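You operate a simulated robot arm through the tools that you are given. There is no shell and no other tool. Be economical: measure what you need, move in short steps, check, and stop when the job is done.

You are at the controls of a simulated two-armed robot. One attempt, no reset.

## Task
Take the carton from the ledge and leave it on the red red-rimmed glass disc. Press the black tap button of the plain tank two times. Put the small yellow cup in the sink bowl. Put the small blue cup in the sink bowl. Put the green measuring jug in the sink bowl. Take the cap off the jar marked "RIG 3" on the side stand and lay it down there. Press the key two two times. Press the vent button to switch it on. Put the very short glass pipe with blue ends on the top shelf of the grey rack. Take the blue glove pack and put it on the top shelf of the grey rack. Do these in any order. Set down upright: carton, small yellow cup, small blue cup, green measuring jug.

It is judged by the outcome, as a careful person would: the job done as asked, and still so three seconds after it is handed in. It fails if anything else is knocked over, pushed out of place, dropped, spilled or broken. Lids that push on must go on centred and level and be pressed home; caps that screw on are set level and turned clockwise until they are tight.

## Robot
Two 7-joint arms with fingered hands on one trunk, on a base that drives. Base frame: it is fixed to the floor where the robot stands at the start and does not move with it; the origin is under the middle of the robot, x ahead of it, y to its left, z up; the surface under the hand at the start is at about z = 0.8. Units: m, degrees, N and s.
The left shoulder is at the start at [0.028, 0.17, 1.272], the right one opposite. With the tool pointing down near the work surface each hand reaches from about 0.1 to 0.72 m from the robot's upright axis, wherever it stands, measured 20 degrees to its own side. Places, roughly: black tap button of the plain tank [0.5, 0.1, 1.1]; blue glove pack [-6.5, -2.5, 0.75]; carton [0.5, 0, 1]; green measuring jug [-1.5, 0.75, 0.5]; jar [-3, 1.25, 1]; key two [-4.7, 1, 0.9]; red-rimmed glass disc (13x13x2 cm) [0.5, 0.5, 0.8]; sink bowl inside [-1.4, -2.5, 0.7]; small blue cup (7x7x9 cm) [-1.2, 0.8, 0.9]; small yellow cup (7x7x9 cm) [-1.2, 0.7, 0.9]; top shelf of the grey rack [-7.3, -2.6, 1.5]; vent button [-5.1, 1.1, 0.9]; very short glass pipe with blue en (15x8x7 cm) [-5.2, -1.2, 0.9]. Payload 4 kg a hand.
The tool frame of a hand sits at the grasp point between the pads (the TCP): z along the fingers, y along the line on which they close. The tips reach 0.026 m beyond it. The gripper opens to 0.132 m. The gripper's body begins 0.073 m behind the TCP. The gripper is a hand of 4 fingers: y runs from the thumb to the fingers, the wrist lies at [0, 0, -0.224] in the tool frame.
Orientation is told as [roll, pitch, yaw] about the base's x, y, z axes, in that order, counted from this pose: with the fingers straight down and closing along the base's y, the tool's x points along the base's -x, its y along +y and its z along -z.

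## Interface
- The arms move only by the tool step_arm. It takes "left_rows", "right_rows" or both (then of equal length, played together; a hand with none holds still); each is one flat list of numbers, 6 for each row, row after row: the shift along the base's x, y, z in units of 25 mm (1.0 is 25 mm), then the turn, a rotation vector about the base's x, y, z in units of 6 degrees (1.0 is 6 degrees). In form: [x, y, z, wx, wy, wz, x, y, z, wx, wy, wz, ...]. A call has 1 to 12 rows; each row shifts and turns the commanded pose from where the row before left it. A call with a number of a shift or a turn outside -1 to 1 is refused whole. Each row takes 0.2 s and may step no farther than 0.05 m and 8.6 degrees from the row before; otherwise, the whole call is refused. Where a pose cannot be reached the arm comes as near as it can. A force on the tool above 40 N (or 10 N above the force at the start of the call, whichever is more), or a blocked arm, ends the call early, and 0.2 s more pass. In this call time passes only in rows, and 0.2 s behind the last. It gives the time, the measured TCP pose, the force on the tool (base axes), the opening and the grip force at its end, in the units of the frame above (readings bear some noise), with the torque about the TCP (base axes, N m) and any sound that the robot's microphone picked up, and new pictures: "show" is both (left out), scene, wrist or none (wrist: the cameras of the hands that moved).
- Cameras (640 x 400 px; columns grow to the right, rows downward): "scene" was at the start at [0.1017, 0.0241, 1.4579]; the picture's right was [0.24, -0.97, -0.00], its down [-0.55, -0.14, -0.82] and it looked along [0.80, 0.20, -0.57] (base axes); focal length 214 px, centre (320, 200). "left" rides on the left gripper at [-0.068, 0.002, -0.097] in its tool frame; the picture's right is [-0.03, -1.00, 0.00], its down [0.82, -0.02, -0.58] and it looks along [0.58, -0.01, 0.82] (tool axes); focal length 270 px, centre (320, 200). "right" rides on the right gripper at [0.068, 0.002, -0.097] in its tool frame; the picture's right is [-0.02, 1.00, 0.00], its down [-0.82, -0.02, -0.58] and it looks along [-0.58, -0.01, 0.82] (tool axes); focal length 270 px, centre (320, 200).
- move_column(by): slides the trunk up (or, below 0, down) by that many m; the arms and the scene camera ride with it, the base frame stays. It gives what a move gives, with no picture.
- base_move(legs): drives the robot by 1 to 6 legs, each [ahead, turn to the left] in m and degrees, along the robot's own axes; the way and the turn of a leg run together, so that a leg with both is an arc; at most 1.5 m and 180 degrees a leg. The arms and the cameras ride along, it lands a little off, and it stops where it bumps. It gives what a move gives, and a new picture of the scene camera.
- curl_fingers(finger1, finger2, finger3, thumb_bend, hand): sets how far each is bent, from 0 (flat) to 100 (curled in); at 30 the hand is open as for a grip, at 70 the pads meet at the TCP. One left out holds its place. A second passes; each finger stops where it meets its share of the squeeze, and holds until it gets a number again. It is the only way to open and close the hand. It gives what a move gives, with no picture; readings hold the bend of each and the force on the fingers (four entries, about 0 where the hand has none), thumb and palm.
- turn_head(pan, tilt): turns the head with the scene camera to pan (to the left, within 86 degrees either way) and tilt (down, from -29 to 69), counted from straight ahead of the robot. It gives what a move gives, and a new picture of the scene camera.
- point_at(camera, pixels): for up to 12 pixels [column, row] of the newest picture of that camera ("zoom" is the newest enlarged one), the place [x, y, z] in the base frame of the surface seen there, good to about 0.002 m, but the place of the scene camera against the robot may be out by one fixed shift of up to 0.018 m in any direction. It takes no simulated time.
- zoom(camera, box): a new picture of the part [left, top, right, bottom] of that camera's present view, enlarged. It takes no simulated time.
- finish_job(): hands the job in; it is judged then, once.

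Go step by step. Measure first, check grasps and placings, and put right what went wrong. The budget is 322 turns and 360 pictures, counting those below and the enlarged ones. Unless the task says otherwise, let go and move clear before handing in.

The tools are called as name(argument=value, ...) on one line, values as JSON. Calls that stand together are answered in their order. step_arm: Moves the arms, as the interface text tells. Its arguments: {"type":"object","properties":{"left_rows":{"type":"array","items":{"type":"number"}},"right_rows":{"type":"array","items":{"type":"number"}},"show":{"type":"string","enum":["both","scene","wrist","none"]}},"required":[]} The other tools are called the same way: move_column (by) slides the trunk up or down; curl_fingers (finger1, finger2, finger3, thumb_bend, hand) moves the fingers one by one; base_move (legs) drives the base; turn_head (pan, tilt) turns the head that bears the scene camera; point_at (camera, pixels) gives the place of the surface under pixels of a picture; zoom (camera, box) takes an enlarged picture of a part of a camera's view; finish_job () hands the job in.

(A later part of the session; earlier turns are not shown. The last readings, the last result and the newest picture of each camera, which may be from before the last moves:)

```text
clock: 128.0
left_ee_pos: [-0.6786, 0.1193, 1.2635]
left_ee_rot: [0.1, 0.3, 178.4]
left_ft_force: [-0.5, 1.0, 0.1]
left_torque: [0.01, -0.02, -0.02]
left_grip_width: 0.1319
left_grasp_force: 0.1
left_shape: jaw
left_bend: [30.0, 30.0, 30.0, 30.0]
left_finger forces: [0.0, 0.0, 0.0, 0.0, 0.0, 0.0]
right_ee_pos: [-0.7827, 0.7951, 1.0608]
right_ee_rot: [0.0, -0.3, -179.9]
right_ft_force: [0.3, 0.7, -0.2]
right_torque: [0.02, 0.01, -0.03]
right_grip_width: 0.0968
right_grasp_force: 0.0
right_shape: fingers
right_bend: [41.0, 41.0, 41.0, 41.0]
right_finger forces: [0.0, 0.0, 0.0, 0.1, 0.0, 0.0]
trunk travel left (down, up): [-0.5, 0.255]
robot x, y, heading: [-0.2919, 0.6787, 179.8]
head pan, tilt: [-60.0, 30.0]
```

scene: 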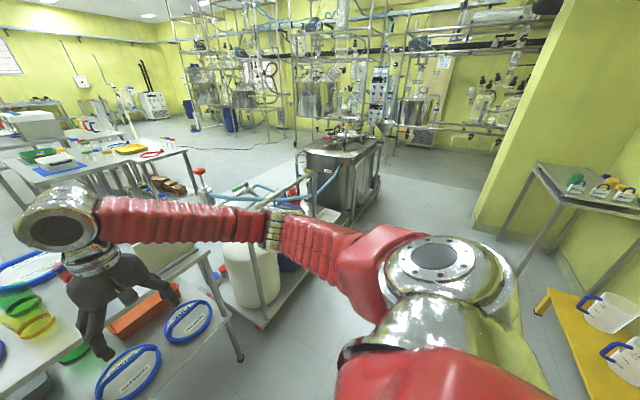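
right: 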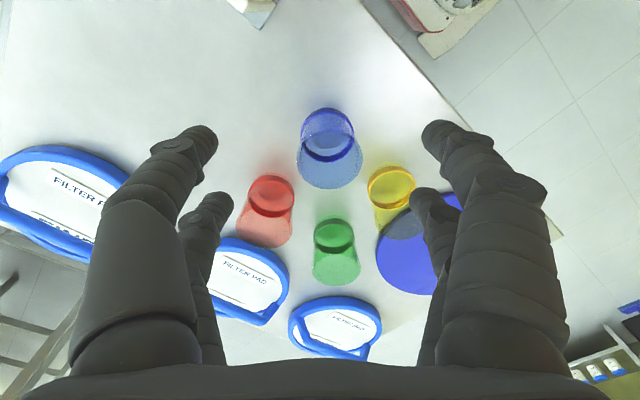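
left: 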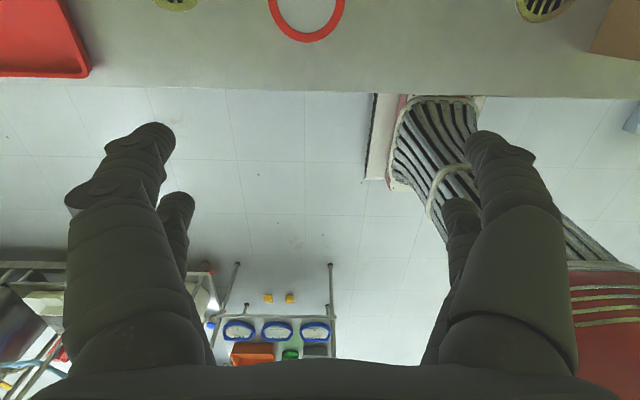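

The natural elbow-low posture is restored. Before driving back in, I'll check the elbow against the trolley handle.

point_at(camera="scene", pixels=[[275, 212], [275, 235], [300, 175], [262, 290], [165, 240], [190, 265]])

step_arm(right_rows=[0, 0, 1, 0, 0, 0, 0, 0, 1, 0, 0, 0, 0, 0, 1, 0, 0, 0], show="none")

```text
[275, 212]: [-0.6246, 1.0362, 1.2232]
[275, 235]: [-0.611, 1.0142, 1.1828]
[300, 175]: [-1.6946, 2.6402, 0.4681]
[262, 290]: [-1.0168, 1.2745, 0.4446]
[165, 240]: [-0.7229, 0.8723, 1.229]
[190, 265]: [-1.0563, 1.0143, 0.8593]
```

```text
clock: 128.8
left_ee_pos: [-0.6762, 0.1184, 1.2633]
left_ee_rot: [0.1, 0.2, 178.3]
left_ft_force: [0.0, 0.1, 0.3]
left_torque: [-0.01, -0.02, -0.05]
left_grip_width: 0.1321
left_grasp_force: 0.0
left_shape: jaw
left_bend: [30.0, 30.0, 30.0, 30.0]
left_finger forces: [0.1, 0.0, 0.1, 0.0, 0.1, 0.0]
right_ee_pos: [-0.7822, 0.7952, 1.1356]
right_ee_rot: [-0.1, -0.3, -180.1]
right_ft_force: [-0.4, 0.4, -0.2]
right_torque: [-0.01, 0.01, -0.05]
right_grip_width: 0.0969
right_grasp_force: 0.1
right_shape: fingers
right_bend: [41.0, 41.0, 41.0, 41.0]
right_finger forces: [0.1, 0.1, 0.0, 0.0, 0.0, 0.0]
trunk travel left (down, up): [-0.5, 0.255]
robot x, y, heading: [-0.2917, 0.6782, 179.7]
head pan, tilt: [-60.0, 30.0]
```

The elbow is at z about 1.2, clear of everything. Driving back in to the table.

base_move(legs=[[0.35, 0]])

turn_head(pan=0, tilt=50)

zoom(camera="right", box=[160, 50, 480, 250])

```text
clock: 131.1
left_ee_pos: [-1.0271, 0.1196, 1.263]
left_ee_rot: [0.1, 0.3, 178.6]
left_ft_force: [-0.6, 0.2, -0.2]
left_torque: [0.0, -0.02, 0.02]
left_grip_width: 0.1319
left_grasp_force: 0.1
left_shape: jaw
left_bend: [30.0, 30.0, 30.0, 30.0]
left_finger forces: [0.1, 0.0, 0.0, 0.0, 0.0, 0.1]
right_ee_pos: [-1.1366, 0.7946, 1.1346]
right_ee_rot: [0.1, -0.3, -179.6]
right_ft_force: [0.1, -0.9, -0.2]
right_torque: [0.0, -0.02, 0.02]
right_grip_width: 0.0969
right_grasp_force: 0.0
right_shape: fingers
right_bend: [41.0, 41.0, 41.0, 41.0]
right_finger forces: [0.0, 0.0, 0.0, 0.0, 0.0, 0.0]
trunk travel left (down, up): [-0.5, 0.255]
robot x, y, heading: [-0.643, 0.6804, -180.1]
head pan, tilt: [-60.0, 30.0]
```

scene: 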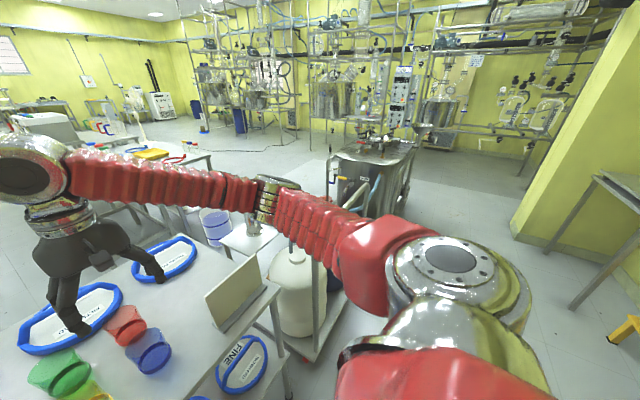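

```text
clock: 132.3
left_ee_pos: [-1.0259, 0.1186, 1.2648]
left_ee_rot: [0.1, 0.2, 178.6]
left_ft_force: [-0.6, 0.1, 0.2]
left_torque: [-0.01, 0.02, -0.02]
left_grip_width: 0.132
left_grasp_force: 0.0
left_shape: jaw
left_bend: [30.0, 30.0, 30.0, 30.0]
left_finger forces: [0.0, 0.0, 0.1, 0.1, 0.0, 0.0]
right_ee_pos: [-1.1348, 0.7938, 1.1352]
right_ee_rot: [0.2, -0.3, -179.7]
right_ft_force: [-0.4, 0.3, -0.2]
right_torque: [0.01, 0.0, -0.03]
right_grip_width: 0.0968
right_grasp_force: 0.0
right_shape: fingers
right_bend: [41.0, 41.0, 41.0, 41.0]
right_finger forces: [0.0, 0.0, 0.1, 0.0, 0.0, 0.0]
trunk travel left (down, up): [-0.5, 0.255]
robot x, y, heading: [-0.6459, 0.6813, -179.8]
head pan, tilt: [0.0, 50.0]
```

scene: 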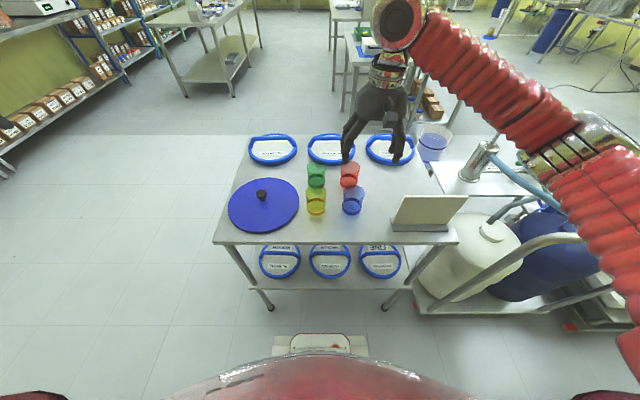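

```text
2.00 times, centred on (320, 150) of right
```

zoom: 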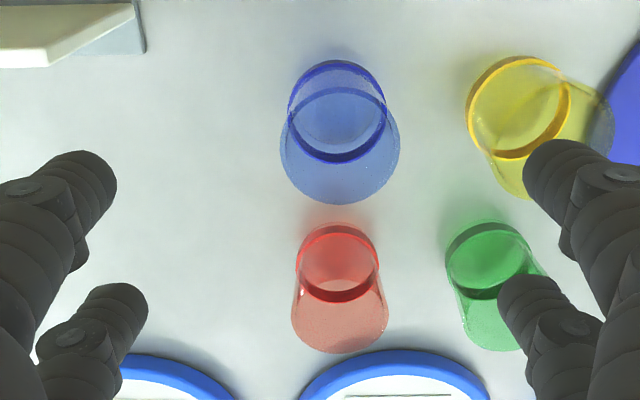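

point_at(camera="zoom", pixels=[[337, 68], [337, 156], [292, 115], [382, 115], [510, 62], [517, 153], [470, 110], [566, 105], [420, 60]])

```text
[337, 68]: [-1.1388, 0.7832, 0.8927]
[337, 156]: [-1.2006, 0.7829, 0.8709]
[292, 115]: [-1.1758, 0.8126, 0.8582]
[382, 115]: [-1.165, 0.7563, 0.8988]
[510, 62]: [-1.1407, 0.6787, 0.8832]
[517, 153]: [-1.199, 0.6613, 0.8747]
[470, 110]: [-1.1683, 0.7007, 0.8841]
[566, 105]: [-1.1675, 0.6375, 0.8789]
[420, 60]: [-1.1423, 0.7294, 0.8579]
```

Positions confirmed: blue (-1.170,0.783), yellow (-1.169,0.669). I'll lower the right hand around the blue cup.

step_arm(right_rows=[-0.7, -0.2, -0.4, 0, 0, 0, -0.7, -0.2, -0.6, 0, 0, 0, 0, 0, -0.9, 0, 0, 0, 0, 0, -0.9, 0, 0, 0, 0, 0, -0.9, 0, 0, 0, 0, 0, -0.9, 0, 0, 0])

```text
clock: 133.8
left_ee_pos: [-1.0255, 0.1199, 1.2648]
left_ee_rot: [0.2, 0.3, 178.5]
left_ft_force: [0.9, 0.5, -0.4]
left_torque: [-0.01, 0.0, -0.02]
left_grip_width: 0.132
left_grasp_force: 0.0
left_shape: jaw
left_bend: [30.0, 30.0, 30.0, 30.0]
left_finger forces: [0.1, 0.0, 0.0, 0.0, 0.0, 0.1]
right_ee_pos: [-1.1694, 0.7828, 1.0214]
right_ee_rot: [0.0, -0.3, -179.8]
right_ft_force: [-0.7, -0.1, 0.1]
right_torque: [0.01, -0.02, -0.04]
right_grip_width: 0.0971
right_grasp_force: 0.1
right_shape: fingers
right_bend: [41.0, 41.0, 41.0, 41.0]
right_finger forces: [0.1, 0.0, 0.1, 0.1, 0.0, 0.0]
trunk travel left (down, up): [-0.5, 0.255]
robot x, y, heading: [-0.6418, 0.6802, -180.0]
head pan, tilt: [0.0, 50.0]
```

scene: 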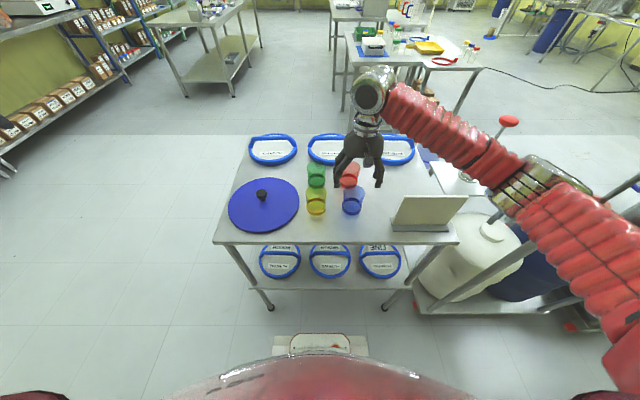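
right: 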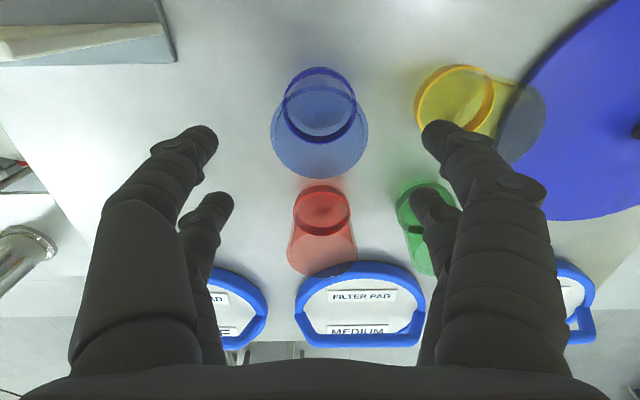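

Aligned. Going down around the cup.

step_arm(right_rows=[0, 0, -1, 0, 0, 0, 0, 0, -1, 0, 0, 0, 0, 0, -1, 0, 0, 0, 0, 0, -1, 0, 0, 0])

zoom(camera="scene", box=[280, 130, 420, 230])

```text
clock: 134.8
left_ee_pos: [-1.0259, 0.1179, 1.2641]
left_ee_rot: [0.0, 0.2, 178.6]
left_ft_force: [-0.6, -0.7, -0.3]
left_torque: [-0.04, 0.0, 0.0]
left_grip_width: 0.1318
left_grasp_force: 0.2
left_shape: jaw
left_bend: [30.0, 30.0, 30.0, 30.0]
left_finger forces: [0.1, 0.1, 0.1, 0.0, 0.0, 0.0]
right_ee_pos: [-1.169, 0.7836, 0.9209]
right_ee_rot: [0.0, -0.2, -179.7]
right_ft_force: [0.8, -0.2, -0.4]
right_torque: [-0.01, 0.01, 0.02]
right_grip_width: 0.0968
right_grasp_force: 0.0
right_shape: fingers
right_bend: [41.0, 41.0, 41.0, 41.0]
right_finger forces: [0.0, 0.0, 0.1, 0.0, 0.0, 0.0]
trunk travel left (down, up): [-0.5, 0.255]
robot x, y, heading: [-0.6399, 0.6777, -179.7]
head pan, tilt: [0.0, 50.0]
```

scene: 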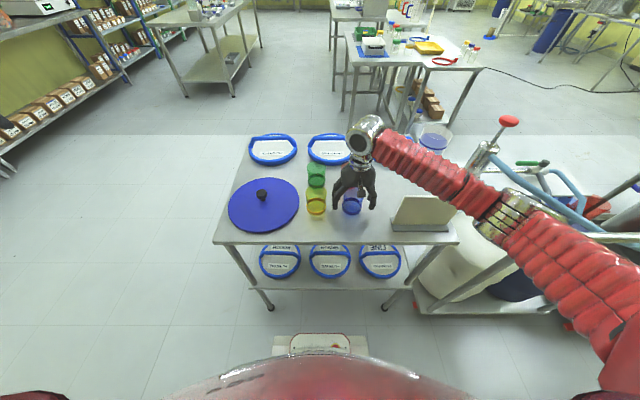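
right: 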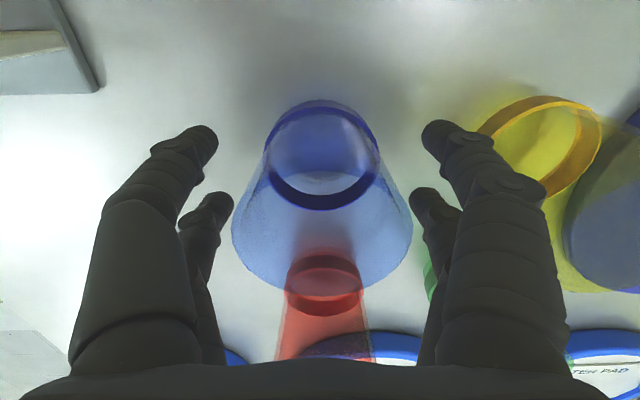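

```text
4.00 times, centred on (350, 180) of scene
```

zoom: 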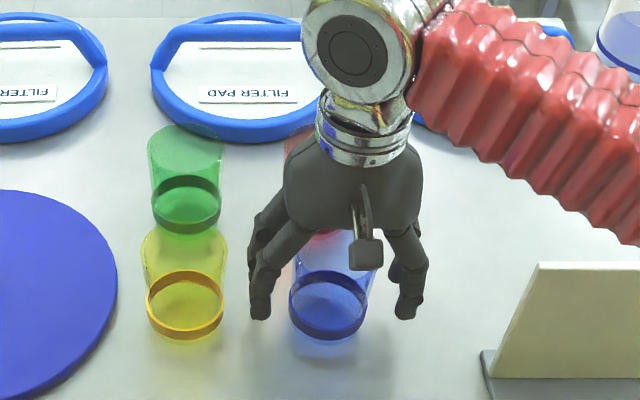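

The cup sits between the fingers. Closing on it.

curl_fingers(hand="right", finger1=56, finger2=56, finger3=56, thumb_bend=56)

step_arm(right_rows=[0, 0, 1, 0, 0, 0, 0, 0, 1, 0, 0, 0])

```text
clock: 135.8
left_ee_pos: [-1.0265, 0.1186, 1.2651]
left_ee_rot: [0.0, 0.2, 178.5]
left_ft_force: [-0.5, 0.5, 0.4]
left_torque: [-0.01, -0.02, -0.04]
left_grip_width: 0.132
left_grasp_force: 0.0
left_shape: jaw
left_bend: [30.0, 30.0, 30.0, 30.0]
left_finger forces: [0.1, 0.1, 0.1, 0.1, 0.0, 0.1]
right_ee_pos: [-1.1704, 0.7853, 0.9209]
right_ee_rot: [0.1, -0.3, -179.8]
right_ft_force: [0.1, 0.4, -0.1]
right_torque: [0.02, 0.03, 0.01]
right_grip_width: 0.0475
right_grasp_force: 0.9
right_shape: fingers
right_bend: [55.0, 55.0, 55.0, 56.0]
right_finger forces: [0.3, 0.5, 0.6, 0.1, 0.4, 0.0]
trunk travel left (down, up): [-0.5, 0.255]
robot x, y, heading: [-0.6412, 0.6783, -180.0]
head pan, tilt: [0.0, 50.0]
```

```text
clock: 136.3
left_ee_pos: [-1.0269, 0.1189, 1.2652]
left_ee_rot: [0.1, 0.2, 178.5]
left_ft_force: [0.9, 0.0, -0.6]
left_torque: [0.0, -0.02, 0.01]
left_grip_width: 0.132
left_grasp_force: 0.0
left_shape: jaw
left_bend: [30.0, 30.0, 30.0, 30.0]
left_finger forces: [0.0, 0.1, 0.0, 0.0, 0.0, 0.0]
right_ee_pos: [-1.1702, 0.7845, 0.9704]
right_ee_rot: [0.0, -0.4, -179.8]
right_ft_force: [0.4, 0.4, -0.1]
right_torque: [0.02, 0.02, -0.01]
right_grip_width: 0.0474
right_grasp_force: 0.6
right_shape: fingers
right_bend: [55.0, 55.0, 55.0, 56.0]
right_finger forces: [0.4, 0.5, 0.5, 0.0, 0.5, 0.0]
trunk travel left (down, up): [-0.5, 0.255]
robot x, y, heading: [-0.644, 0.683, -180.0]
head pan, tilt: [0.0, 50.0]
```

scene: 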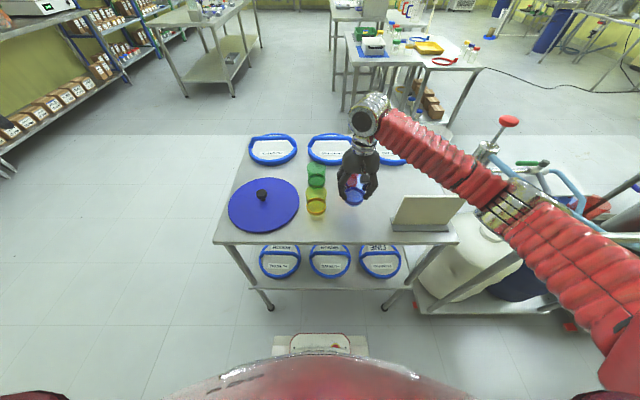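
right: 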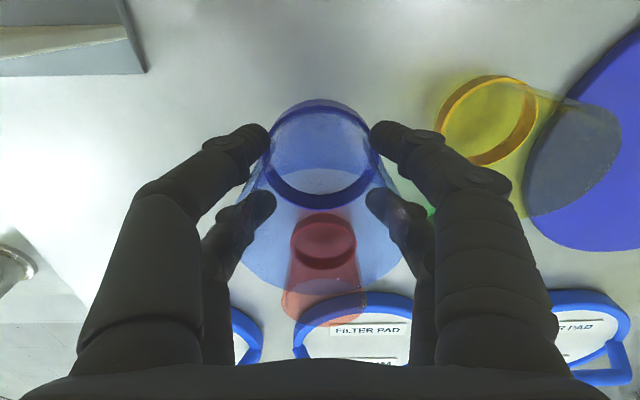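

The cup is lifted but held lightly (0.6 N). I'll tighten and raise it, and pre-shape the left hand.

curl_fingers(hand="right", finger1=62, finger2=62, finger3=62, thumb_bend=62)

curl_fingers(hand="left", finger1=41, finger2=41, finger3=41, thumb_bend=41)

step_arm(right_rows=[0.5, 0.5, 1, 0, 0, 0, 0.5, 0.8, 1, 0, 0, 0, 0.5, 0.8, 1, 0, 0, 0, 0.5, 0.8, 1, 0, 0, 0, 0.5, 0.8, 1, 0, 0, 0, 0.5, 0.8, 0.5, 0, 0, 0], show="both")

```text
clock: 137.3
left_ee_pos: [-1.0258, 0.1192, 1.2652]
left_ee_rot: [0.1, 0.2, 178.6]
left_ft_force: [-0.4, -0.3, 0.2]
left_torque: [0.02, 0.01, -0.03]
left_grip_width: 0.132
left_grasp_force: 0.1
left_shape: jaw
left_bend: [30.0, 30.0, 30.0, 30.0]
left_finger forces: [0.1, 0.0, 0.0, 0.1, 0.0, 0.1]
right_ee_pos: [-1.1709, 0.7835, 0.9692]
right_ee_rot: [0.1, -0.3, -179.7]
right_ft_force: [0.1, 0.1, 0.4]
right_torque: [0.02, 0.06, 0.0]
right_grip_width: 0.0433
right_grasp_force: 8.6
right_shape: fingers
right_bend: [56.0, 56.0, 57.0, 59.0]
right_finger forces: [3.9, 4.6, 3.6, 0.0, 4.7, 0.1]
trunk travel left (down, up): [-0.5, 0.255]
robot x, y, heading: [-0.6413, 0.6814, -180.1]
head pan, tilt: [0.0, 50.0]
```

```text
clock: 138.3
left_ee_pos: [-1.0258, 0.119, 1.2643]
left_ee_rot: [0.2, 0.2, 178.6]
left_ft_force: [-1.1, -0.1, 0.2]
left_torque: [-0.04, 0.02, 0.05]
left_grip_width: 0.0971
left_grasp_force: 0.0
left_shape: fingers
left_bend: [41.0, 41.0, 41.0, 41.0]
left_finger forces: [0.1, 0.0, 0.1, 0.0, 0.0, 0.0]
right_ee_pos: [-1.1706, 0.7844, 0.9701]
right_ee_rot: [0.0, -0.3, -179.6]
right_ft_force: [-0.3, -0.2, -0.7]
right_torque: [-0.03, -0.02, -0.02]
right_grip_width: 0.0437
right_grasp_force: 8.3
right_shape: fingers
right_bend: [56.0, 56.0, 57.0, 59.0]
right_finger forces: [3.9, 4.7, 3.7, 0.1, 4.6, 0.0]
trunk travel left (down, up): [-0.5, 0.255]
robot x, y, heading: [-0.6434, 0.6808, -180.1]
head pan, tilt: [0.0, 50.0]
```

```text
clock: 139.8
left_ee_pos: [-1.0255, 0.119, 1.2648]
left_ee_rot: [0.2, 0.1, 178.6]
left_ft_force: [0.5, -0.2, 0.4]
left_torque: [-0.02, 0.02, -0.01]
left_grip_width: 0.097
left_grasp_force: 0.0
left_shape: fingers
left_bend: [41.0, 41.0, 41.0, 41.0]
left_finger forces: [0.1, 0.0, 0.0, 0.0, 0.0, 0.0]
right_ee_pos: [-1.0939, 0.8985, 1.1104]
right_ee_rot: [0.2, -0.3, -179.6]
right_ft_force: [0.1, -0.2, -0.5]
right_torque: [0.01, 0.03, -0.02]
right_grip_width: 0.0435
right_grasp_force: 9.2
right_shape: fingers
right_bend: [56.0, 56.0, 57.0, 59.0]
right_finger forces: [4.0, 4.7, 3.6, 0.0, 4.8, 0.0]
trunk travel left (down, up): [-0.5, 0.255]
robot x, y, heading: [-0.645, 0.6817, -180.2]
head pan, tilt: [0.0, 50.0]
```

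scene: 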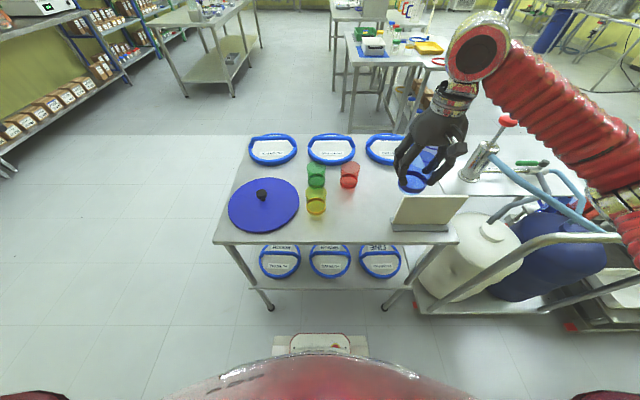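
right: 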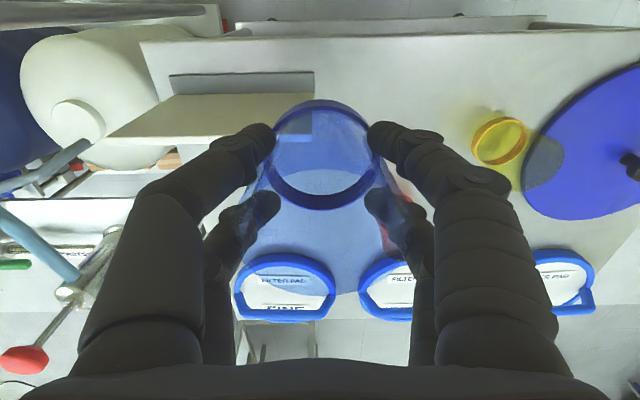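

The blue cup is held firmly. Now I'll bring the left hand over the yellow cup.

step_arm(left_rows=[-0.48, 1, -0.2, 0, 0, 0, -0.48, 1, -0.2, 0, 0, 0, -0.48, 1, -0.2, 0, 0, 0, -0.48, 1, -0.2, 0, 0, 0, -0.48, 1, -0.2, 0, 0, 0, -0.48, 1, -0.2, 0, 0, 0, -0.48, 1, -0.2, 0, 0, 0.2, -0.48, 1, -0.2, 0, 0, 0, -0.48, 1, -0.2, 0, 0, 0, -0.48, 1, -0.2, 0, 0, 0, -0.48, 1, -0.2, 0, 0, 0, -0.48, 1, -0.2, 0, 0, 0], show="none")

step_arm(left_rows=[0, 1, -0.2, 0, 0, 0, 0, 1, -0.2, 0, 0, 0, 0, 1, -0.2, 0, 0, 0, 0, 1, -0.2, 0, 0, 0, 0, 1, -0.2, 0, 0, 0, 0, 1, -0.2, 0, 0, 0, 0, 1, -0.2, 0, 0, 0, 0, 1, -0.2, 0, 0, 0, 0, 1, -0.2, 0, 0, 0, 0, 1, -0.2, 0, 0, 0])

```text
clock: 142.3
left_ee_pos: [-1.1707, 0.4196, 1.2029]
left_ee_rot: [0.2, 0.4, 179.8]
left_ft_force: [0.7, 0.1, -0.2]
left_torque: [0.01, -0.04, 0.0]
left_grip_width: 0.0969
left_grasp_force: 0.1
left_shape: fingers
left_bend: [41.0, 41.0, 41.0, 41.0]
left_finger forces: [0.0, 0.0, 0.1, 0.0, 0.0, 0.1]
right_ee_pos: [-1.0957, 0.8982, 1.108]
right_ee_rot: [0.1, -0.2, -179.7]
right_ft_force: [0.3, 0.7, -0.3]
right_torque: [-0.02, 0.02, 0.01]
right_grip_width: 0.0432
right_grasp_force: 8.5
right_shape: fingers
right_bend: [56.0, 56.0, 57.0, 59.0]
right_finger forces: [4.0, 4.7, 3.7, 0.1, 4.8, 0.0]
trunk travel left (down, up): [-0.5, 0.255]
robot x, y, heading: [-0.6469, 0.6837, -179.9]
head pan, tilt: [0.0, 50.0]
```

```text
clock: 144.6
left_ee_pos: [-1.1692, 0.6698, 1.1553]
left_ee_rot: [0.2, 0.2, 179.8]
left_ft_force: [-0.1, 0.2, -0.2]
left_torque: [-0.01, 0.04, 0.0]
left_grip_width: 0.0971
left_grasp_force: 0.1
left_shape: fingers
left_bend: [41.0, 41.0, 41.0, 41.0]
left_finger forces: [0.1, 0.0, 0.0, 0.1, 0.0, 0.1]
right_ee_pos: [-1.0943, 0.8976, 1.1076]
right_ee_rot: [0.1, -0.3, -179.7]
right_ft_force: [0.1, -0.2, -0.6]
right_torque: [-0.02, 0.02, 0.0]
right_grip_width: 0.0433
right_grasp_force: 8.8
right_shape: fingers
right_bend: [56.0, 56.0, 57.0, 59.0]
right_finger forces: [4.1, 4.7, 3.7, 0.0, 4.8, 0.0]
trunk travel left (down, up): [-0.5, 0.255]
robot x, y, heading: [-0.6402, 0.6802, -180.1]
head pan, tilt: [0.0, 50.0]
```

scene: 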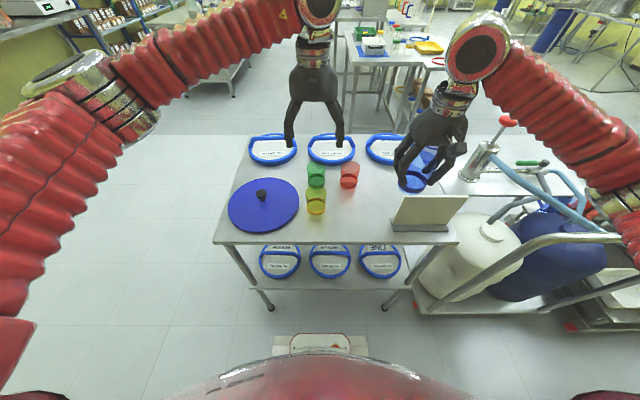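
left: 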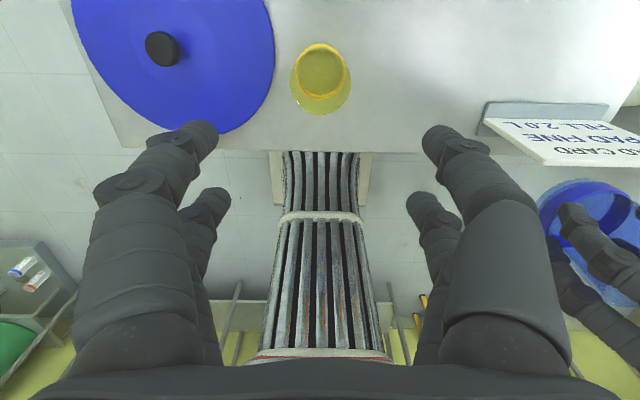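

The left hand is aligned over the yellow cup (cup at (322,72)). Descending.

step_arm(left_rows=[0, 0, -1, 0, 0, 0, 0, 0, -1, 0, 0, 0, 0, 0, -1, 0, 0, 0, 0, 0, -1, 0, 0, 0, 0, 0, -1, 0, 0, 0, 0, 0, -1, 0, 0, 0], show="wrist")

point_at(camera="left", pixels=[[322, 100], [240, 120], [322, 180]])

```text
clock: 145.9
left_ee_pos: [-1.1698, 0.6677, 1.0043]
left_ee_rot: [0.2, 0.1, 179.7]
left_ft_force: [-1.1, -0.1, 0.0]
left_torque: [0.01, -0.01, 0.0]
left_grip_width: 0.0967
left_grasp_force: 0.1
left_shape: fingers
left_bend: [41.0, 41.0, 41.0, 41.0]
left_finger forces: [0.0, 0.1, 0.0, 0.0, 0.0, 0.1]
right_ee_pos: [-1.0948, 0.8967, 1.1087]
right_ee_rot: [0.2, -0.2, -179.7]
right_ft_force: [0.1, 0.2, 0.2]
right_torque: [0.02, 0.01, 0.01]
right_grip_width: 0.0433
right_grasp_force: 8.5
right_shape: fingers
right_bend: [56.0, 56.0, 57.0, 59.0]
right_finger forces: [4.1, 4.7, 3.7, 0.0, 4.7, 0.0]
trunk travel left (down, up): [-0.5, 0.255]
robot x, y, heading: [-0.6415, 0.6822, -180.0]
head pan, tilt: [0.0, 50.0]
```

left: 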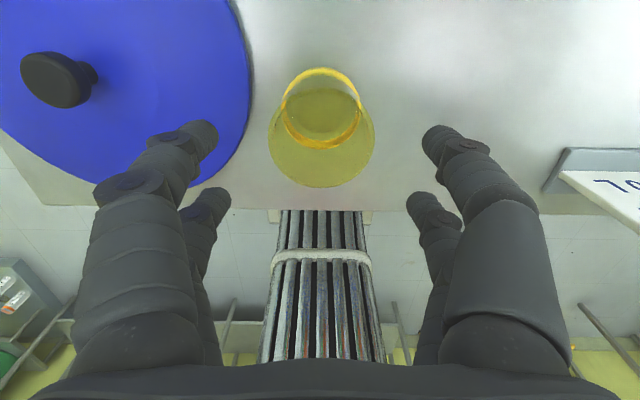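

```text
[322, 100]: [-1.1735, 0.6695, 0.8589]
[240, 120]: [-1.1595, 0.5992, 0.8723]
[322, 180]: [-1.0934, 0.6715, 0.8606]
```

step_arm(left_rows=[0, 0.06, -1, 0, 0, 0, 0, 0, -1, 0, 0, 0, 0, 0, -1, 0, 0, 0, 0, 0, -0.3, 0, 0, 0], show="wrist")

curl_fingers(hand="left", finger1=62, finger2=62, finger3=62, thumb_bend=62)

step_arm(left_rows=[0, 0, 1, 0, 0, 0, 0, 0, 1, 0, 0, 0, 0, 0, 1, 0, 0, 0, 0, 0, 1, 0, 0, 0])

```text
clock: 146.9
left_ee_pos: [-1.1705, 0.6706, 0.9226]
left_ee_rot: [0.1, 0.3, 179.9]
left_ft_force: [0.8, 0.0, -0.7]
left_torque: [0.0, 0.0, 0.02]
left_grip_width: 0.097
left_grasp_force: 0.0
left_shape: fingers
left_bend: [41.0, 41.0, 41.0, 41.0]
left_finger forces: [0.1, 0.0, 0.0, 0.0, 0.0, 0.1]
right_ee_pos: [-1.0938, 0.8969, 1.1084]
right_ee_rot: [0.1, -0.4, -179.6]
right_ft_force: [0.2, 0.8, 0.3]
right_torque: [0.02, -0.02, -0.02]
right_grip_width: 0.0435
right_grasp_force: 8.4
right_shape: fingers
right_bend: [56.0, 56.0, 57.0, 59.0]
right_finger forces: [4.2, 4.7, 3.7, 0.0, 4.8, 0.1]
trunk travel left (down, up): [-0.5, 0.255]
robot x, y, heading: [-0.6427, 0.6794, -179.8]
head pan, tilt: [0.0, 50.0]
```

left: 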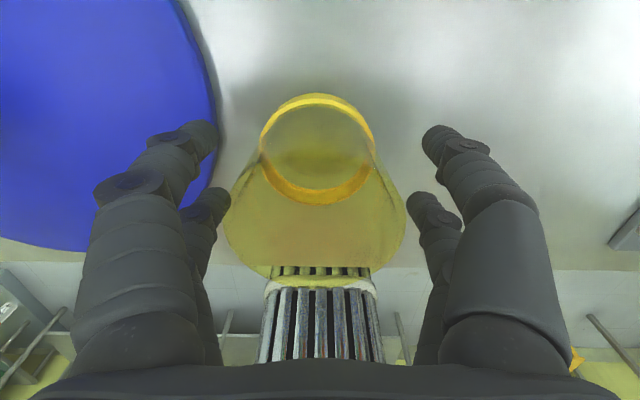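

```text
clock: 147.9
left_ee_pos: [-1.1698, 0.6721, 0.923]
left_ee_rot: [0.2, 0.2, 179.8]
left_ft_force: [0.1, 0.2, -0.2]
left_torque: [-0.04, -0.04, -0.01]
left_grip_width: 0.0454
left_grasp_force: 8.4
left_shape: fingers
left_bend: [56.0, 56.0, 57.0, 59.0]
left_finger forces: [4.5, 4.5, 3.2, 0.0, 5.2, 0.1]
right_ee_pos: [-1.095, 0.8963, 1.1081]
right_ee_rot: [0.1, -0.3, -179.7]
right_ft_force: [0.0, 0.7, -0.9]
right_torque: [0.0, 0.03, -0.01]
right_grip_width: 0.0435
right_grasp_force: 8.6
right_shape: fingers
right_bend: [56.0, 56.0, 57.0, 59.0]
right_finger forces: [4.2, 4.8, 3.7, 0.1, 4.7, 0.0]
trunk travel left (down, up): [-0.5, 0.255]
robot x, y, heading: [-0.6416, 0.6866, -179.9]
head pan, tilt: [0.0, 50.0]
```

```text
clock: 148.9
left_ee_pos: [-1.1704, 0.6693, 1.0218]
left_ee_rot: [0.1, 0.2, 179.7]
left_ft_force: [-0.3, -0.7, 0.0]
left_torque: [0.05, 0.01, -0.01]
left_grip_width: 0.0452
left_grasp_force: 9.1
left_shape: fingers
left_bend: [56.0, 56.0, 57.0, 59.0]
left_finger forces: [4.5, 4.4, 3.3, 0.1, 5.2, 0.0]
right_ee_pos: [-1.0954, 0.8958, 1.1083]
right_ee_rot: [0.1, -0.4, -179.8]
right_ft_force: [0.4, 0.2, -0.6]
right_torque: [0.03, 0.0, 0.02]
right_grip_width: 0.0432
right_grasp_force: 8.6
right_shape: fingers
right_bend: [56.0, 56.0, 57.0, 59.0]
right_finger forces: [4.1, 4.7, 3.7, 0.1, 4.7, 0.0]
trunk travel left (down, up): [-0.5, 0.255]
robot x, y, heading: [-0.6466, 0.6811, -180.0]
head pan, tilt: [0.0, 50.0]
```

scene: 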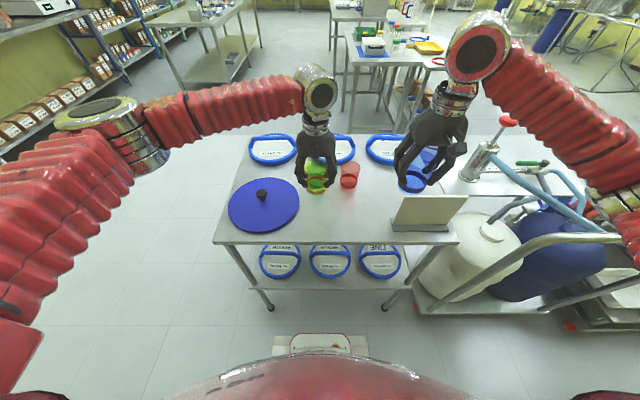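
left: 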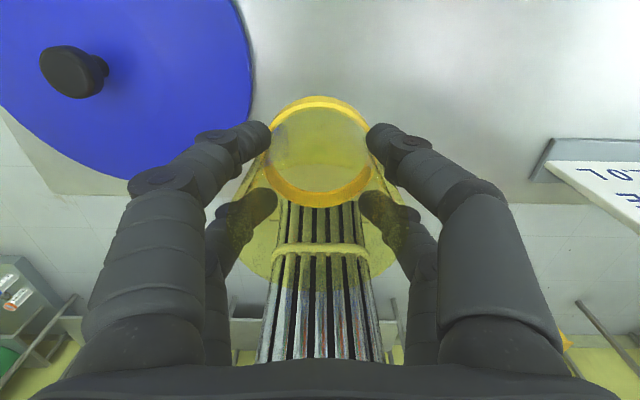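

Both cups are held at about 9 N. I'll raise the left hand, back off from the table, and turn toward the sink side (-y).

step_arm(left_rows=[0.5, -0.5, 1, 0, 0, 0, 0.5, -0.5, 1, 0, 0, 0, 0.5, -0.5, 1, 0, 0, 0, 0.5, -0.5, 0.6, 0, 0, 0, 0.5, -0.5, 0, 0, 0, 0], show="none")

base_move(legs=[[-0.3, 0], [0, 45]])

base_move(legs=[[0, 45]])

```text
clock: 150.2
left_ee_pos: [-1.1085, 0.607, 1.112]
left_ee_rot: [0.2, 0.1, 179.8]
left_ft_force: [0.6, 0.1, -1.2]
left_torque: [0.01, 0.01, -0.04]
left_grip_width: 0.0449
left_grasp_force: 9.0
left_shape: fingers
left_bend: [56.0, 56.0, 57.0, 59.0]
left_finger forces: [4.4, 4.4, 3.4, 0.1, 5.3, 0.0]
right_ee_pos: [-1.095, 0.896, 1.1084]
right_ee_rot: [0.0, -0.2, -179.7]
right_ft_force: [-0.6, 0.0, -0.5]
right_torque: [0.0, 0.01, 0.01]
right_grip_width: 0.0436
right_grasp_force: 8.3
right_shape: fingers
right_bend: [56.0, 56.0, 57.0, 59.0]
right_finger forces: [4.2, 4.7, 3.7, 0.0, 4.7, 0.0]
trunk travel left (down, up): [-0.5, 0.255]
robot x, y, heading: [-0.6417, 0.6826, -180.0]
head pan, tilt: [0.0, 50.0]
```

```text
clock: 154.5
left_ee_pos: [-0.6172, 0.2994, 1.1106]
left_ee_rot: [0.2, 0.4, -135.1]
left_ft_force: [-1.1, 0.0, -0.3]
left_torque: [-0.01, 0.0, -0.01]
left_grip_width: 0.0452
left_grasp_force: 8.7
left_shape: fingers
left_bend: [56.0, 56.0, 57.0, 59.0]
left_finger forces: [4.6, 4.5, 3.4, 0.0, 5.3, 0.0]
right_ee_pos: [-0.8122, 0.5139, 1.1086]
right_ee_rot: [0.1, -0.3, -134.5]
right_ft_force: [-0.2, -0.7, -0.5]
right_torque: [0.01, 0.02, 0.0]
right_grip_width: 0.0431
right_grasp_force: 8.2
right_shape: fingers
right_bend: [56.0, 56.0, 57.0, 59.0]
right_finger forces: [4.0, 4.8, 3.9, 0.1, 4.7, 0.1]
trunk travel left (down, up): [-0.5, 0.255]
robot x, y, heading: [-0.371, 0.7108, -134.9]
head pan, tilt: [0.0, 50.0]
```

scene: 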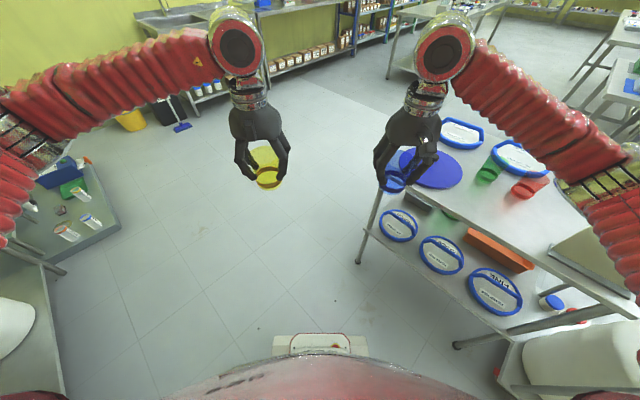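

```text
clock: 157.5
left_ee_pos: [-0.2466, 0.2475, 1.112]
left_ee_rot: [-0.1, 0.1, -90.0]
left_ft_force: [1.0, 0.3, 0.1]
left_torque: [0.0, 0.11, -0.02]
left_grip_width: 0.0448
left_grasp_force: 9.7
left_shape: fingers
left_bend: [56.0, 57.0, 57.0, 59.0]
left_finger forces: [4.8, 5.0, 3.6, 0.0, 5.6, 0.1]
right_ee_pos: [-0.5372, 0.2593, 1.1102]
right_ee_rot: [-0.4, -0.3, -89.7]
right_ft_force: [1.5, 0.8, 0.0]
right_torque: [0.01, 0.11, 0.03]
right_grip_width: 0.0423
right_grasp_force: 10.0
right_shape: fingers
right_bend: [57.0, 56.0, 57.0, 59.0]
right_finger forces: [4.4, 5.2, 4.2, 0.1, 5.0, 0.0]
trunk travel left (down, up): [-0.5, 0.255]
robot x, y, heading: [-0.4194, 0.7125, -90.7]
head pan, tilt: [0.0, 50.0]
stopped in leg 1: the robot was blocked; the commanded pose is now the measured one
```

scene: 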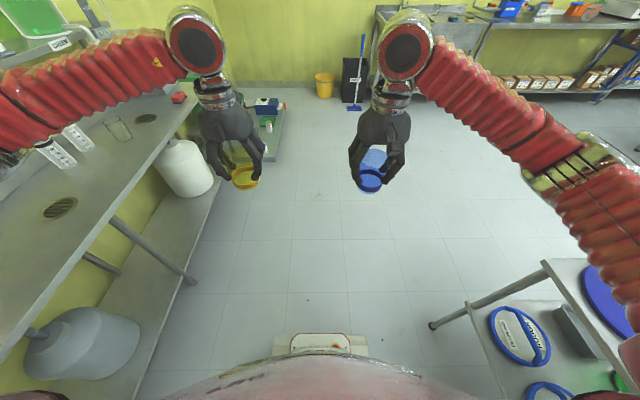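

The sink counter is along the far (-y) wall, near (440,15). I'll aim at it with a small right turn and drive in legs.

base_move(legs=[[0, -22], [1.2, 0]])

turn_head(pan=0, tilt=35)

```text
clock: 165.0
left_ee_pos: [-0.9015, -0.8865, 1.1127]
left_ee_rot: [0.0, 0.2, -112.4]
left_ft_force: [1.5, -0.7, -0.6]
left_torque: [0.01, 0.02, 0.03]
left_grip_width: 0.045
left_grasp_force: 9.6
left_shape: fingers
left_bend: [56.0, 57.0, 57.0, 59.0]
left_finger forces: [4.7, 5.0, 3.4, 0.1, 5.6, 0.1]
right_ee_pos: [-1.1655, -0.767, 1.1104]
right_ee_rot: [0.0, -0.3, -111.7]
right_ft_force: [-0.3, 0.1, -0.6]
right_torque: [0.01, 0.02, 0.01]
right_grip_width: 0.0425
right_grasp_force: 9.0
right_shape: fingers
right_bend: [57.0, 56.0, 57.0, 59.0]
right_finger forces: [4.3, 5.2, 4.1, 0.1, 5.0, 0.0]
trunk travel left (down, up): [-0.5, 0.255]
robot x, y, heading: [-0.8796, -0.3946, -112.6]
head pan, tilt: [0.0, 50.0]
```

scene: 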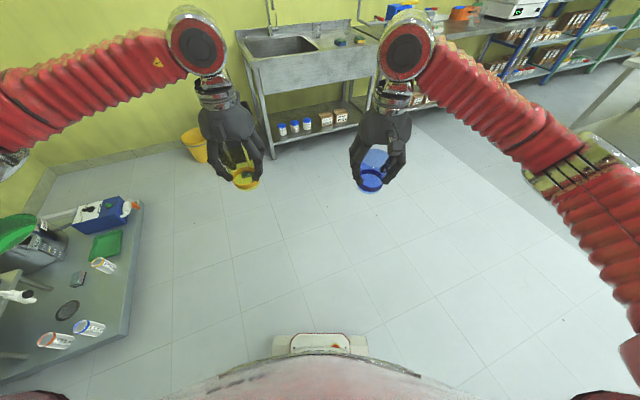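

```text
clock: 165.8
left_ee_pos: [-0.9016, -0.8874, 1.1146]
left_ee_rot: [0.1, 0.2, -112.4]
left_ft_force: [0.1, 0.1, -0.5]
left_torque: [0.02, -0.03, 0.01]
left_grip_width: 0.0449
left_grasp_force: 8.6
left_shape: fingers
left_bend: [56.0, 57.0, 57.0, 59.0]
left_finger forces: [4.8, 4.9, 3.5, 0.1, 5.5, 0.1]
right_ee_pos: [-1.1661, -0.7671, 1.1107]
right_ee_rot: [0.1, -0.2, -111.7]
right_ft_force: [0.0, 0.9, 0.0]
right_torque: [0.0, -0.04, -0.01]
right_grip_width: 0.0426
right_grasp_force: 8.6
right_shape: fingers
right_bend: [57.0, 56.0, 57.0, 59.0]
right_finger forces: [4.4, 5.2, 4.2, 0.0, 5.0, 0.0]
trunk travel left (down, up): [-0.5, 0.255]
robot x, y, heading: [-0.8811, -0.3937, -113.0]
head pan, tilt: [0.0, 35.0]
```

scene: 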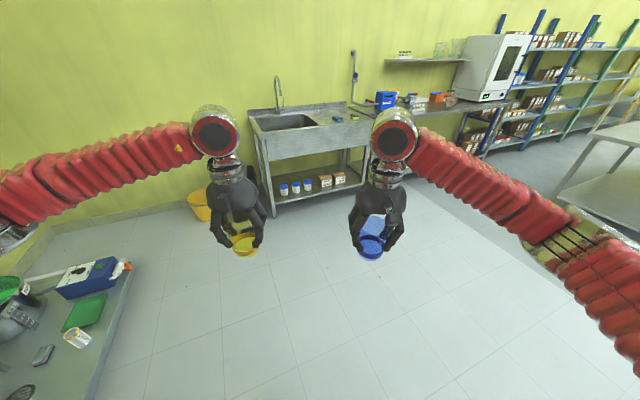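

The sink bowl is at (285,122) with a counter to its right. I'll measure it.

point_at(camera="scene", pixels=[[285, 125], [262, 118], [310, 115], [318, 125], [262, 130], [255, 133], [340, 135], [278, 80], [352, 60], [335, 120], [275, 120], [300, 122]])

zoom(camera="scene", box=[230, 60, 390, 200])

```text
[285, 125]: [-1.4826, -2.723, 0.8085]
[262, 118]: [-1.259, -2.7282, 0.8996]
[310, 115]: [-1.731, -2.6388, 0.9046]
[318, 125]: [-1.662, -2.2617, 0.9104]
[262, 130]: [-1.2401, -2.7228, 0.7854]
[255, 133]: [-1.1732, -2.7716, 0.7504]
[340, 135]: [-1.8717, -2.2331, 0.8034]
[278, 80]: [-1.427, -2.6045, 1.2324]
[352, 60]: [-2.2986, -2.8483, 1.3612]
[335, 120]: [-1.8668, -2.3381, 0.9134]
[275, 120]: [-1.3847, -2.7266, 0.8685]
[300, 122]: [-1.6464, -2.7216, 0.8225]
```

```text
2.86 times, centred on (310, 130) of scene
```

zoom: 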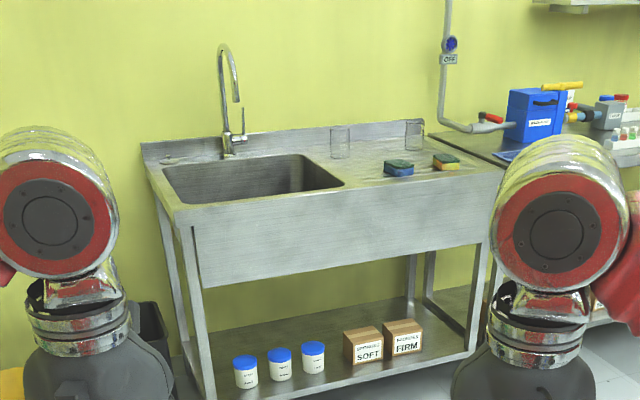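

The sink bowl spans x about -1.24 to -1.66 and y about -2.3 to -2.7, with the rim at z 0.90. I'll drive to stand in front of it, facing -y.

base_move(legs=[[0, 3.5], [1.3, 0], [0, 19]])

turn_head(pan=0, tilt=50)

```text
clock: 174.0
left_ee_pos: [-1.1507, -2.0905, 1.1143]
left_ee_rot: [0.1, 0.1, -89.9]
left_ft_force: [-0.6, 0.1, -1.2]
left_torque: [0.05, 0.0, -0.01]
left_grip_width: 0.0449
left_grasp_force: 9.4
left_shape: fingers
left_bend: [56.0, 57.0, 57.0, 59.0]
left_finger forces: [4.8, 4.8, 3.5, 0.0, 5.6, 0.1]
right_ee_pos: [-1.4409, -2.0797, 1.1093]
right_ee_rot: [0.0, -0.3, -89.3]
right_ft_force: [-0.1, 0.6, -0.1]
right_torque: [0.01, -0.03, 0.02]
right_grip_width: 0.0424
right_grasp_force: 8.4
right_shape: fingers
right_bend: [57.0, 56.0, 57.0, 59.0]
right_finger forces: [4.2, 5.3, 4.1, 0.1, 4.9, 0.1]
trunk travel left (down, up): [-0.5, 0.255]
robot x, y, heading: [-1.3342, -1.6246, -90.5]
head pan, tilt: [0.0, 35.0]
```

scene: 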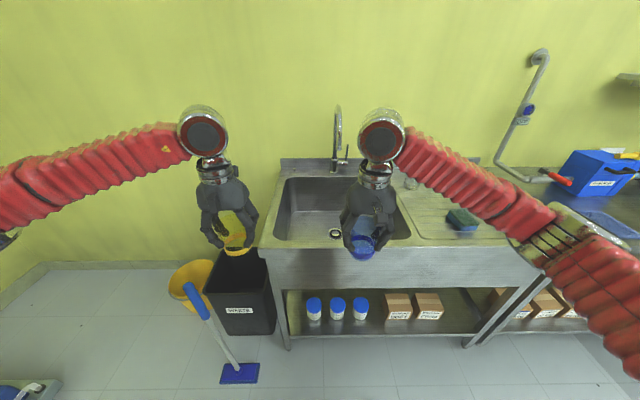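

```text
clock: 174.8
left_ee_pos: [-1.1508, -2.0897, 1.115]
left_ee_rot: [0.2, 0.2, -90.0]
left_ft_force: [0.4, 0.3, -0.4]
left_torque: [-0.01, -0.02, 0.0]
left_grip_width: 0.0445
left_grasp_force: 10.0
left_shape: fingers
left_bend: [56.0, 57.0, 57.0, 59.0]
left_finger forces: [4.9, 5.0, 3.7, 0.0, 5.9, 0.0]
right_ee_pos: [-1.4416, -2.0798, 1.112]
right_ee_rot: [0.0, -0.3, -89.4]
right_ft_force: [-0.9, -0.7, -0.6]
right_torque: [0.04, -0.04, -0.02]
right_grip_width: 0.0424
right_grasp_force: 9.7
right_shape: fingers
right_bend: [57.0, 56.0, 57.0, 59.0]
right_finger forces: [4.4, 5.4, 4.4, 0.1, 5.1, 0.0]
trunk travel left (down, up): [-0.5, 0.255]
robot x, y, heading: [-1.3371, -1.6226, -90.5]
head pan, tilt: [0.0, 50.0]
```

scene: 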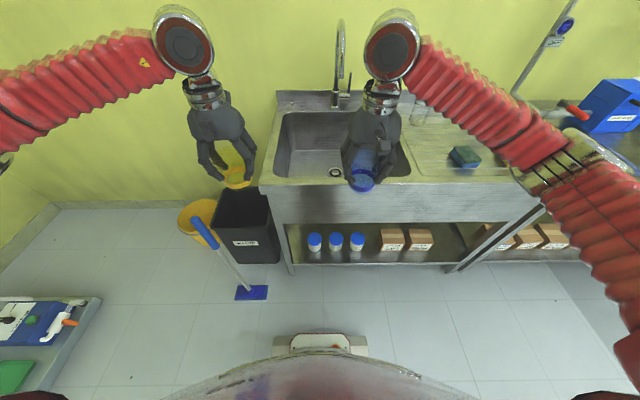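

point_at(camera="scene", pixels=[[277, 178], [410, 172], [282, 116], [335, 172], [300, 165], [400, 165], [340, 185], [335, 108], [340, 30], [300, 150], [312, 192], [330, 160]])

zoom(camera="scene", box=[240, 0, 480, 200])

```text
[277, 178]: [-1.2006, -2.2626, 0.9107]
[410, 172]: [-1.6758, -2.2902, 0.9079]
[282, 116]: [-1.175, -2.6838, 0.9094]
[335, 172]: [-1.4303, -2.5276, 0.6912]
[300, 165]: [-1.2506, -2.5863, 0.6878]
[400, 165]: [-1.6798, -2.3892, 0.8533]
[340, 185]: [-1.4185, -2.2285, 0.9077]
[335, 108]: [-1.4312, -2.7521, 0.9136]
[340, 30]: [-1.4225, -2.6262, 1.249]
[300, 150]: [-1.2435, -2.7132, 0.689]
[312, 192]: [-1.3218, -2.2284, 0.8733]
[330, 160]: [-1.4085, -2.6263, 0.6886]
```

```text
2.00 times, centred on (360, 100) of scene
```

zoom: 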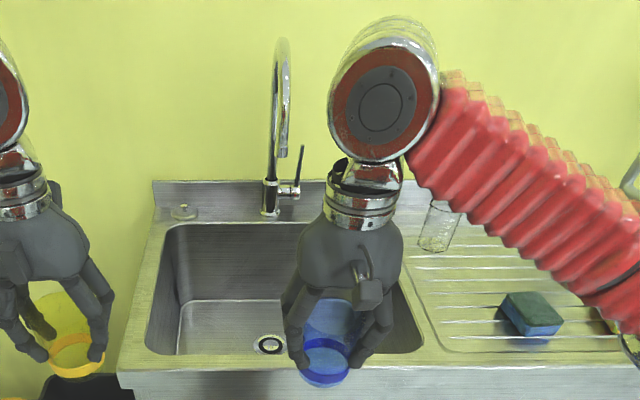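

Bowl floor z is about 0.68. I'll drive 0.2 closer.

base_move(legs=[[0.2, 0.5]])

```text
clock: 176.4
left_ee_pos: [-1.1451, -2.2868, 1.1134]
left_ee_rot: [0.1, 0.4, -89.3]
left_ft_force: [0.6, 0.4, -0.6]
left_torque: [0.01, 0.01, -0.01]
left_grip_width: 0.0448
left_grasp_force: 9.9
left_shape: fingers
left_bend: [56.0, 57.0, 57.0, 59.0]
left_finger forces: [5.0, 5.0, 3.7, 0.0, 5.7, 0.1]
right_ee_pos: [-1.4361, -2.2795, 1.1116]
right_ee_rot: [0.0, -0.1, -88.7]
right_ft_force: [-0.6, -0.3, -0.3]
right_torque: [0.05, 0.02, -0.05]
right_grip_width: 0.0421
right_grasp_force: 10.0
right_shape: fingers
right_bend: [57.0, 56.0, 57.0, 59.0]
right_finger forces: [4.5, 5.3, 4.5, 0.1, 5.1, 0.1]
trunk travel left (down, up): [-0.5, 0.255]
robot x, y, heading: [-1.3403, -1.8212, -90.1]
head pan, tilt: [0.0, 50.0]
```

scene: 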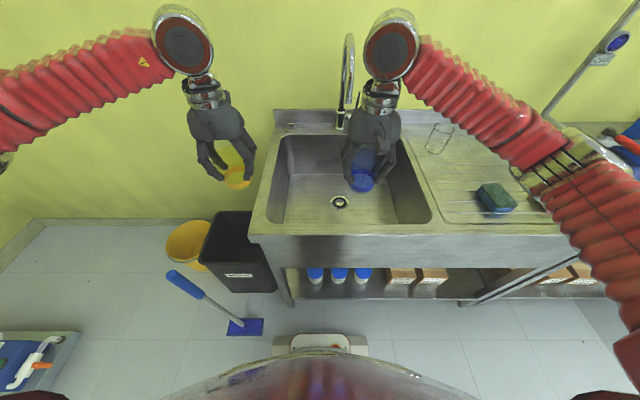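

Now I'll move the right hand over the right side of the bowl and lower in stages.

step_arm(right_rows=[-0.83, -1, 0, 0, 0, 0, -0.83, -1, 0, 0, 0, 0, -0.83, -1, 0, 0, 0, 0, -0.83, -1, 0, 0, 0, 0, -0.83, -1, 0, 0, 0, 0, -0.83, -1, 0, 0, 0, 0, 0, 0, -1, 0, 0, 0, 0, 0, -1, 0, 0, 0, 0, 0, -1, 0, 0, 0, 0, 0, -1, 0, 0, 0, 0, 0, -1, 0, 0, 0])

```text
clock: 178.8
left_ee_pos: [-1.1451, -2.2844, 1.1141]
left_ee_rot: [0.0, 0.2, -89.3]
left_ft_force: [-0.6, 0.7, 0.0]
left_torque: [-0.03, 0.01, 0.0]
left_grip_width: 0.0445
left_grasp_force: 10.1
left_shape: fingers
left_bend: [56.0, 57.0, 57.0, 59.0]
left_finger forces: [4.9, 5.0, 3.7, 0.0, 5.7, 0.0]
right_ee_pos: [-1.56, -2.4282, 0.9856]
right_ee_rot: [0.0, -0.3, -88.7]
right_ft_force: [-0.8, -0.5, -0.6]
right_torque: [-0.04, 0.01, 0.0]
right_grip_width: 0.0421
right_grasp_force: 8.9
right_shape: fingers
right_bend: [57.0, 56.0, 57.0, 59.0]
right_finger forces: [4.5, 5.1, 4.4, 0.0, 4.8, 0.0]
trunk travel left (down, up): [-0.5, 0.255]
robot x, y, heading: [-1.3366, -1.8184, -89.9]
head pan, tilt: [0.0, 50.0]
```

scene: 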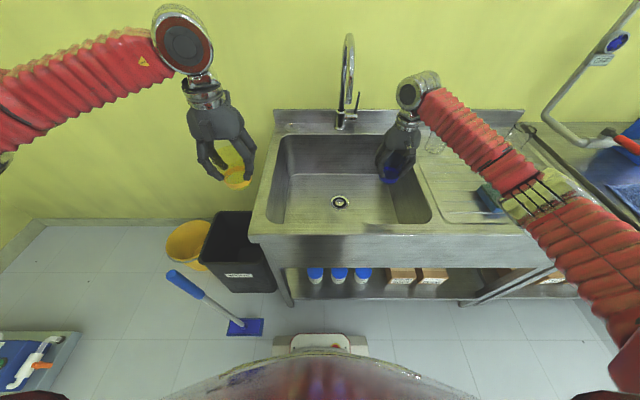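
right: 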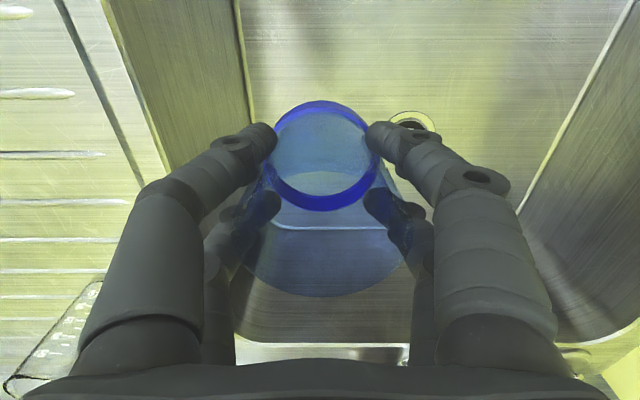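

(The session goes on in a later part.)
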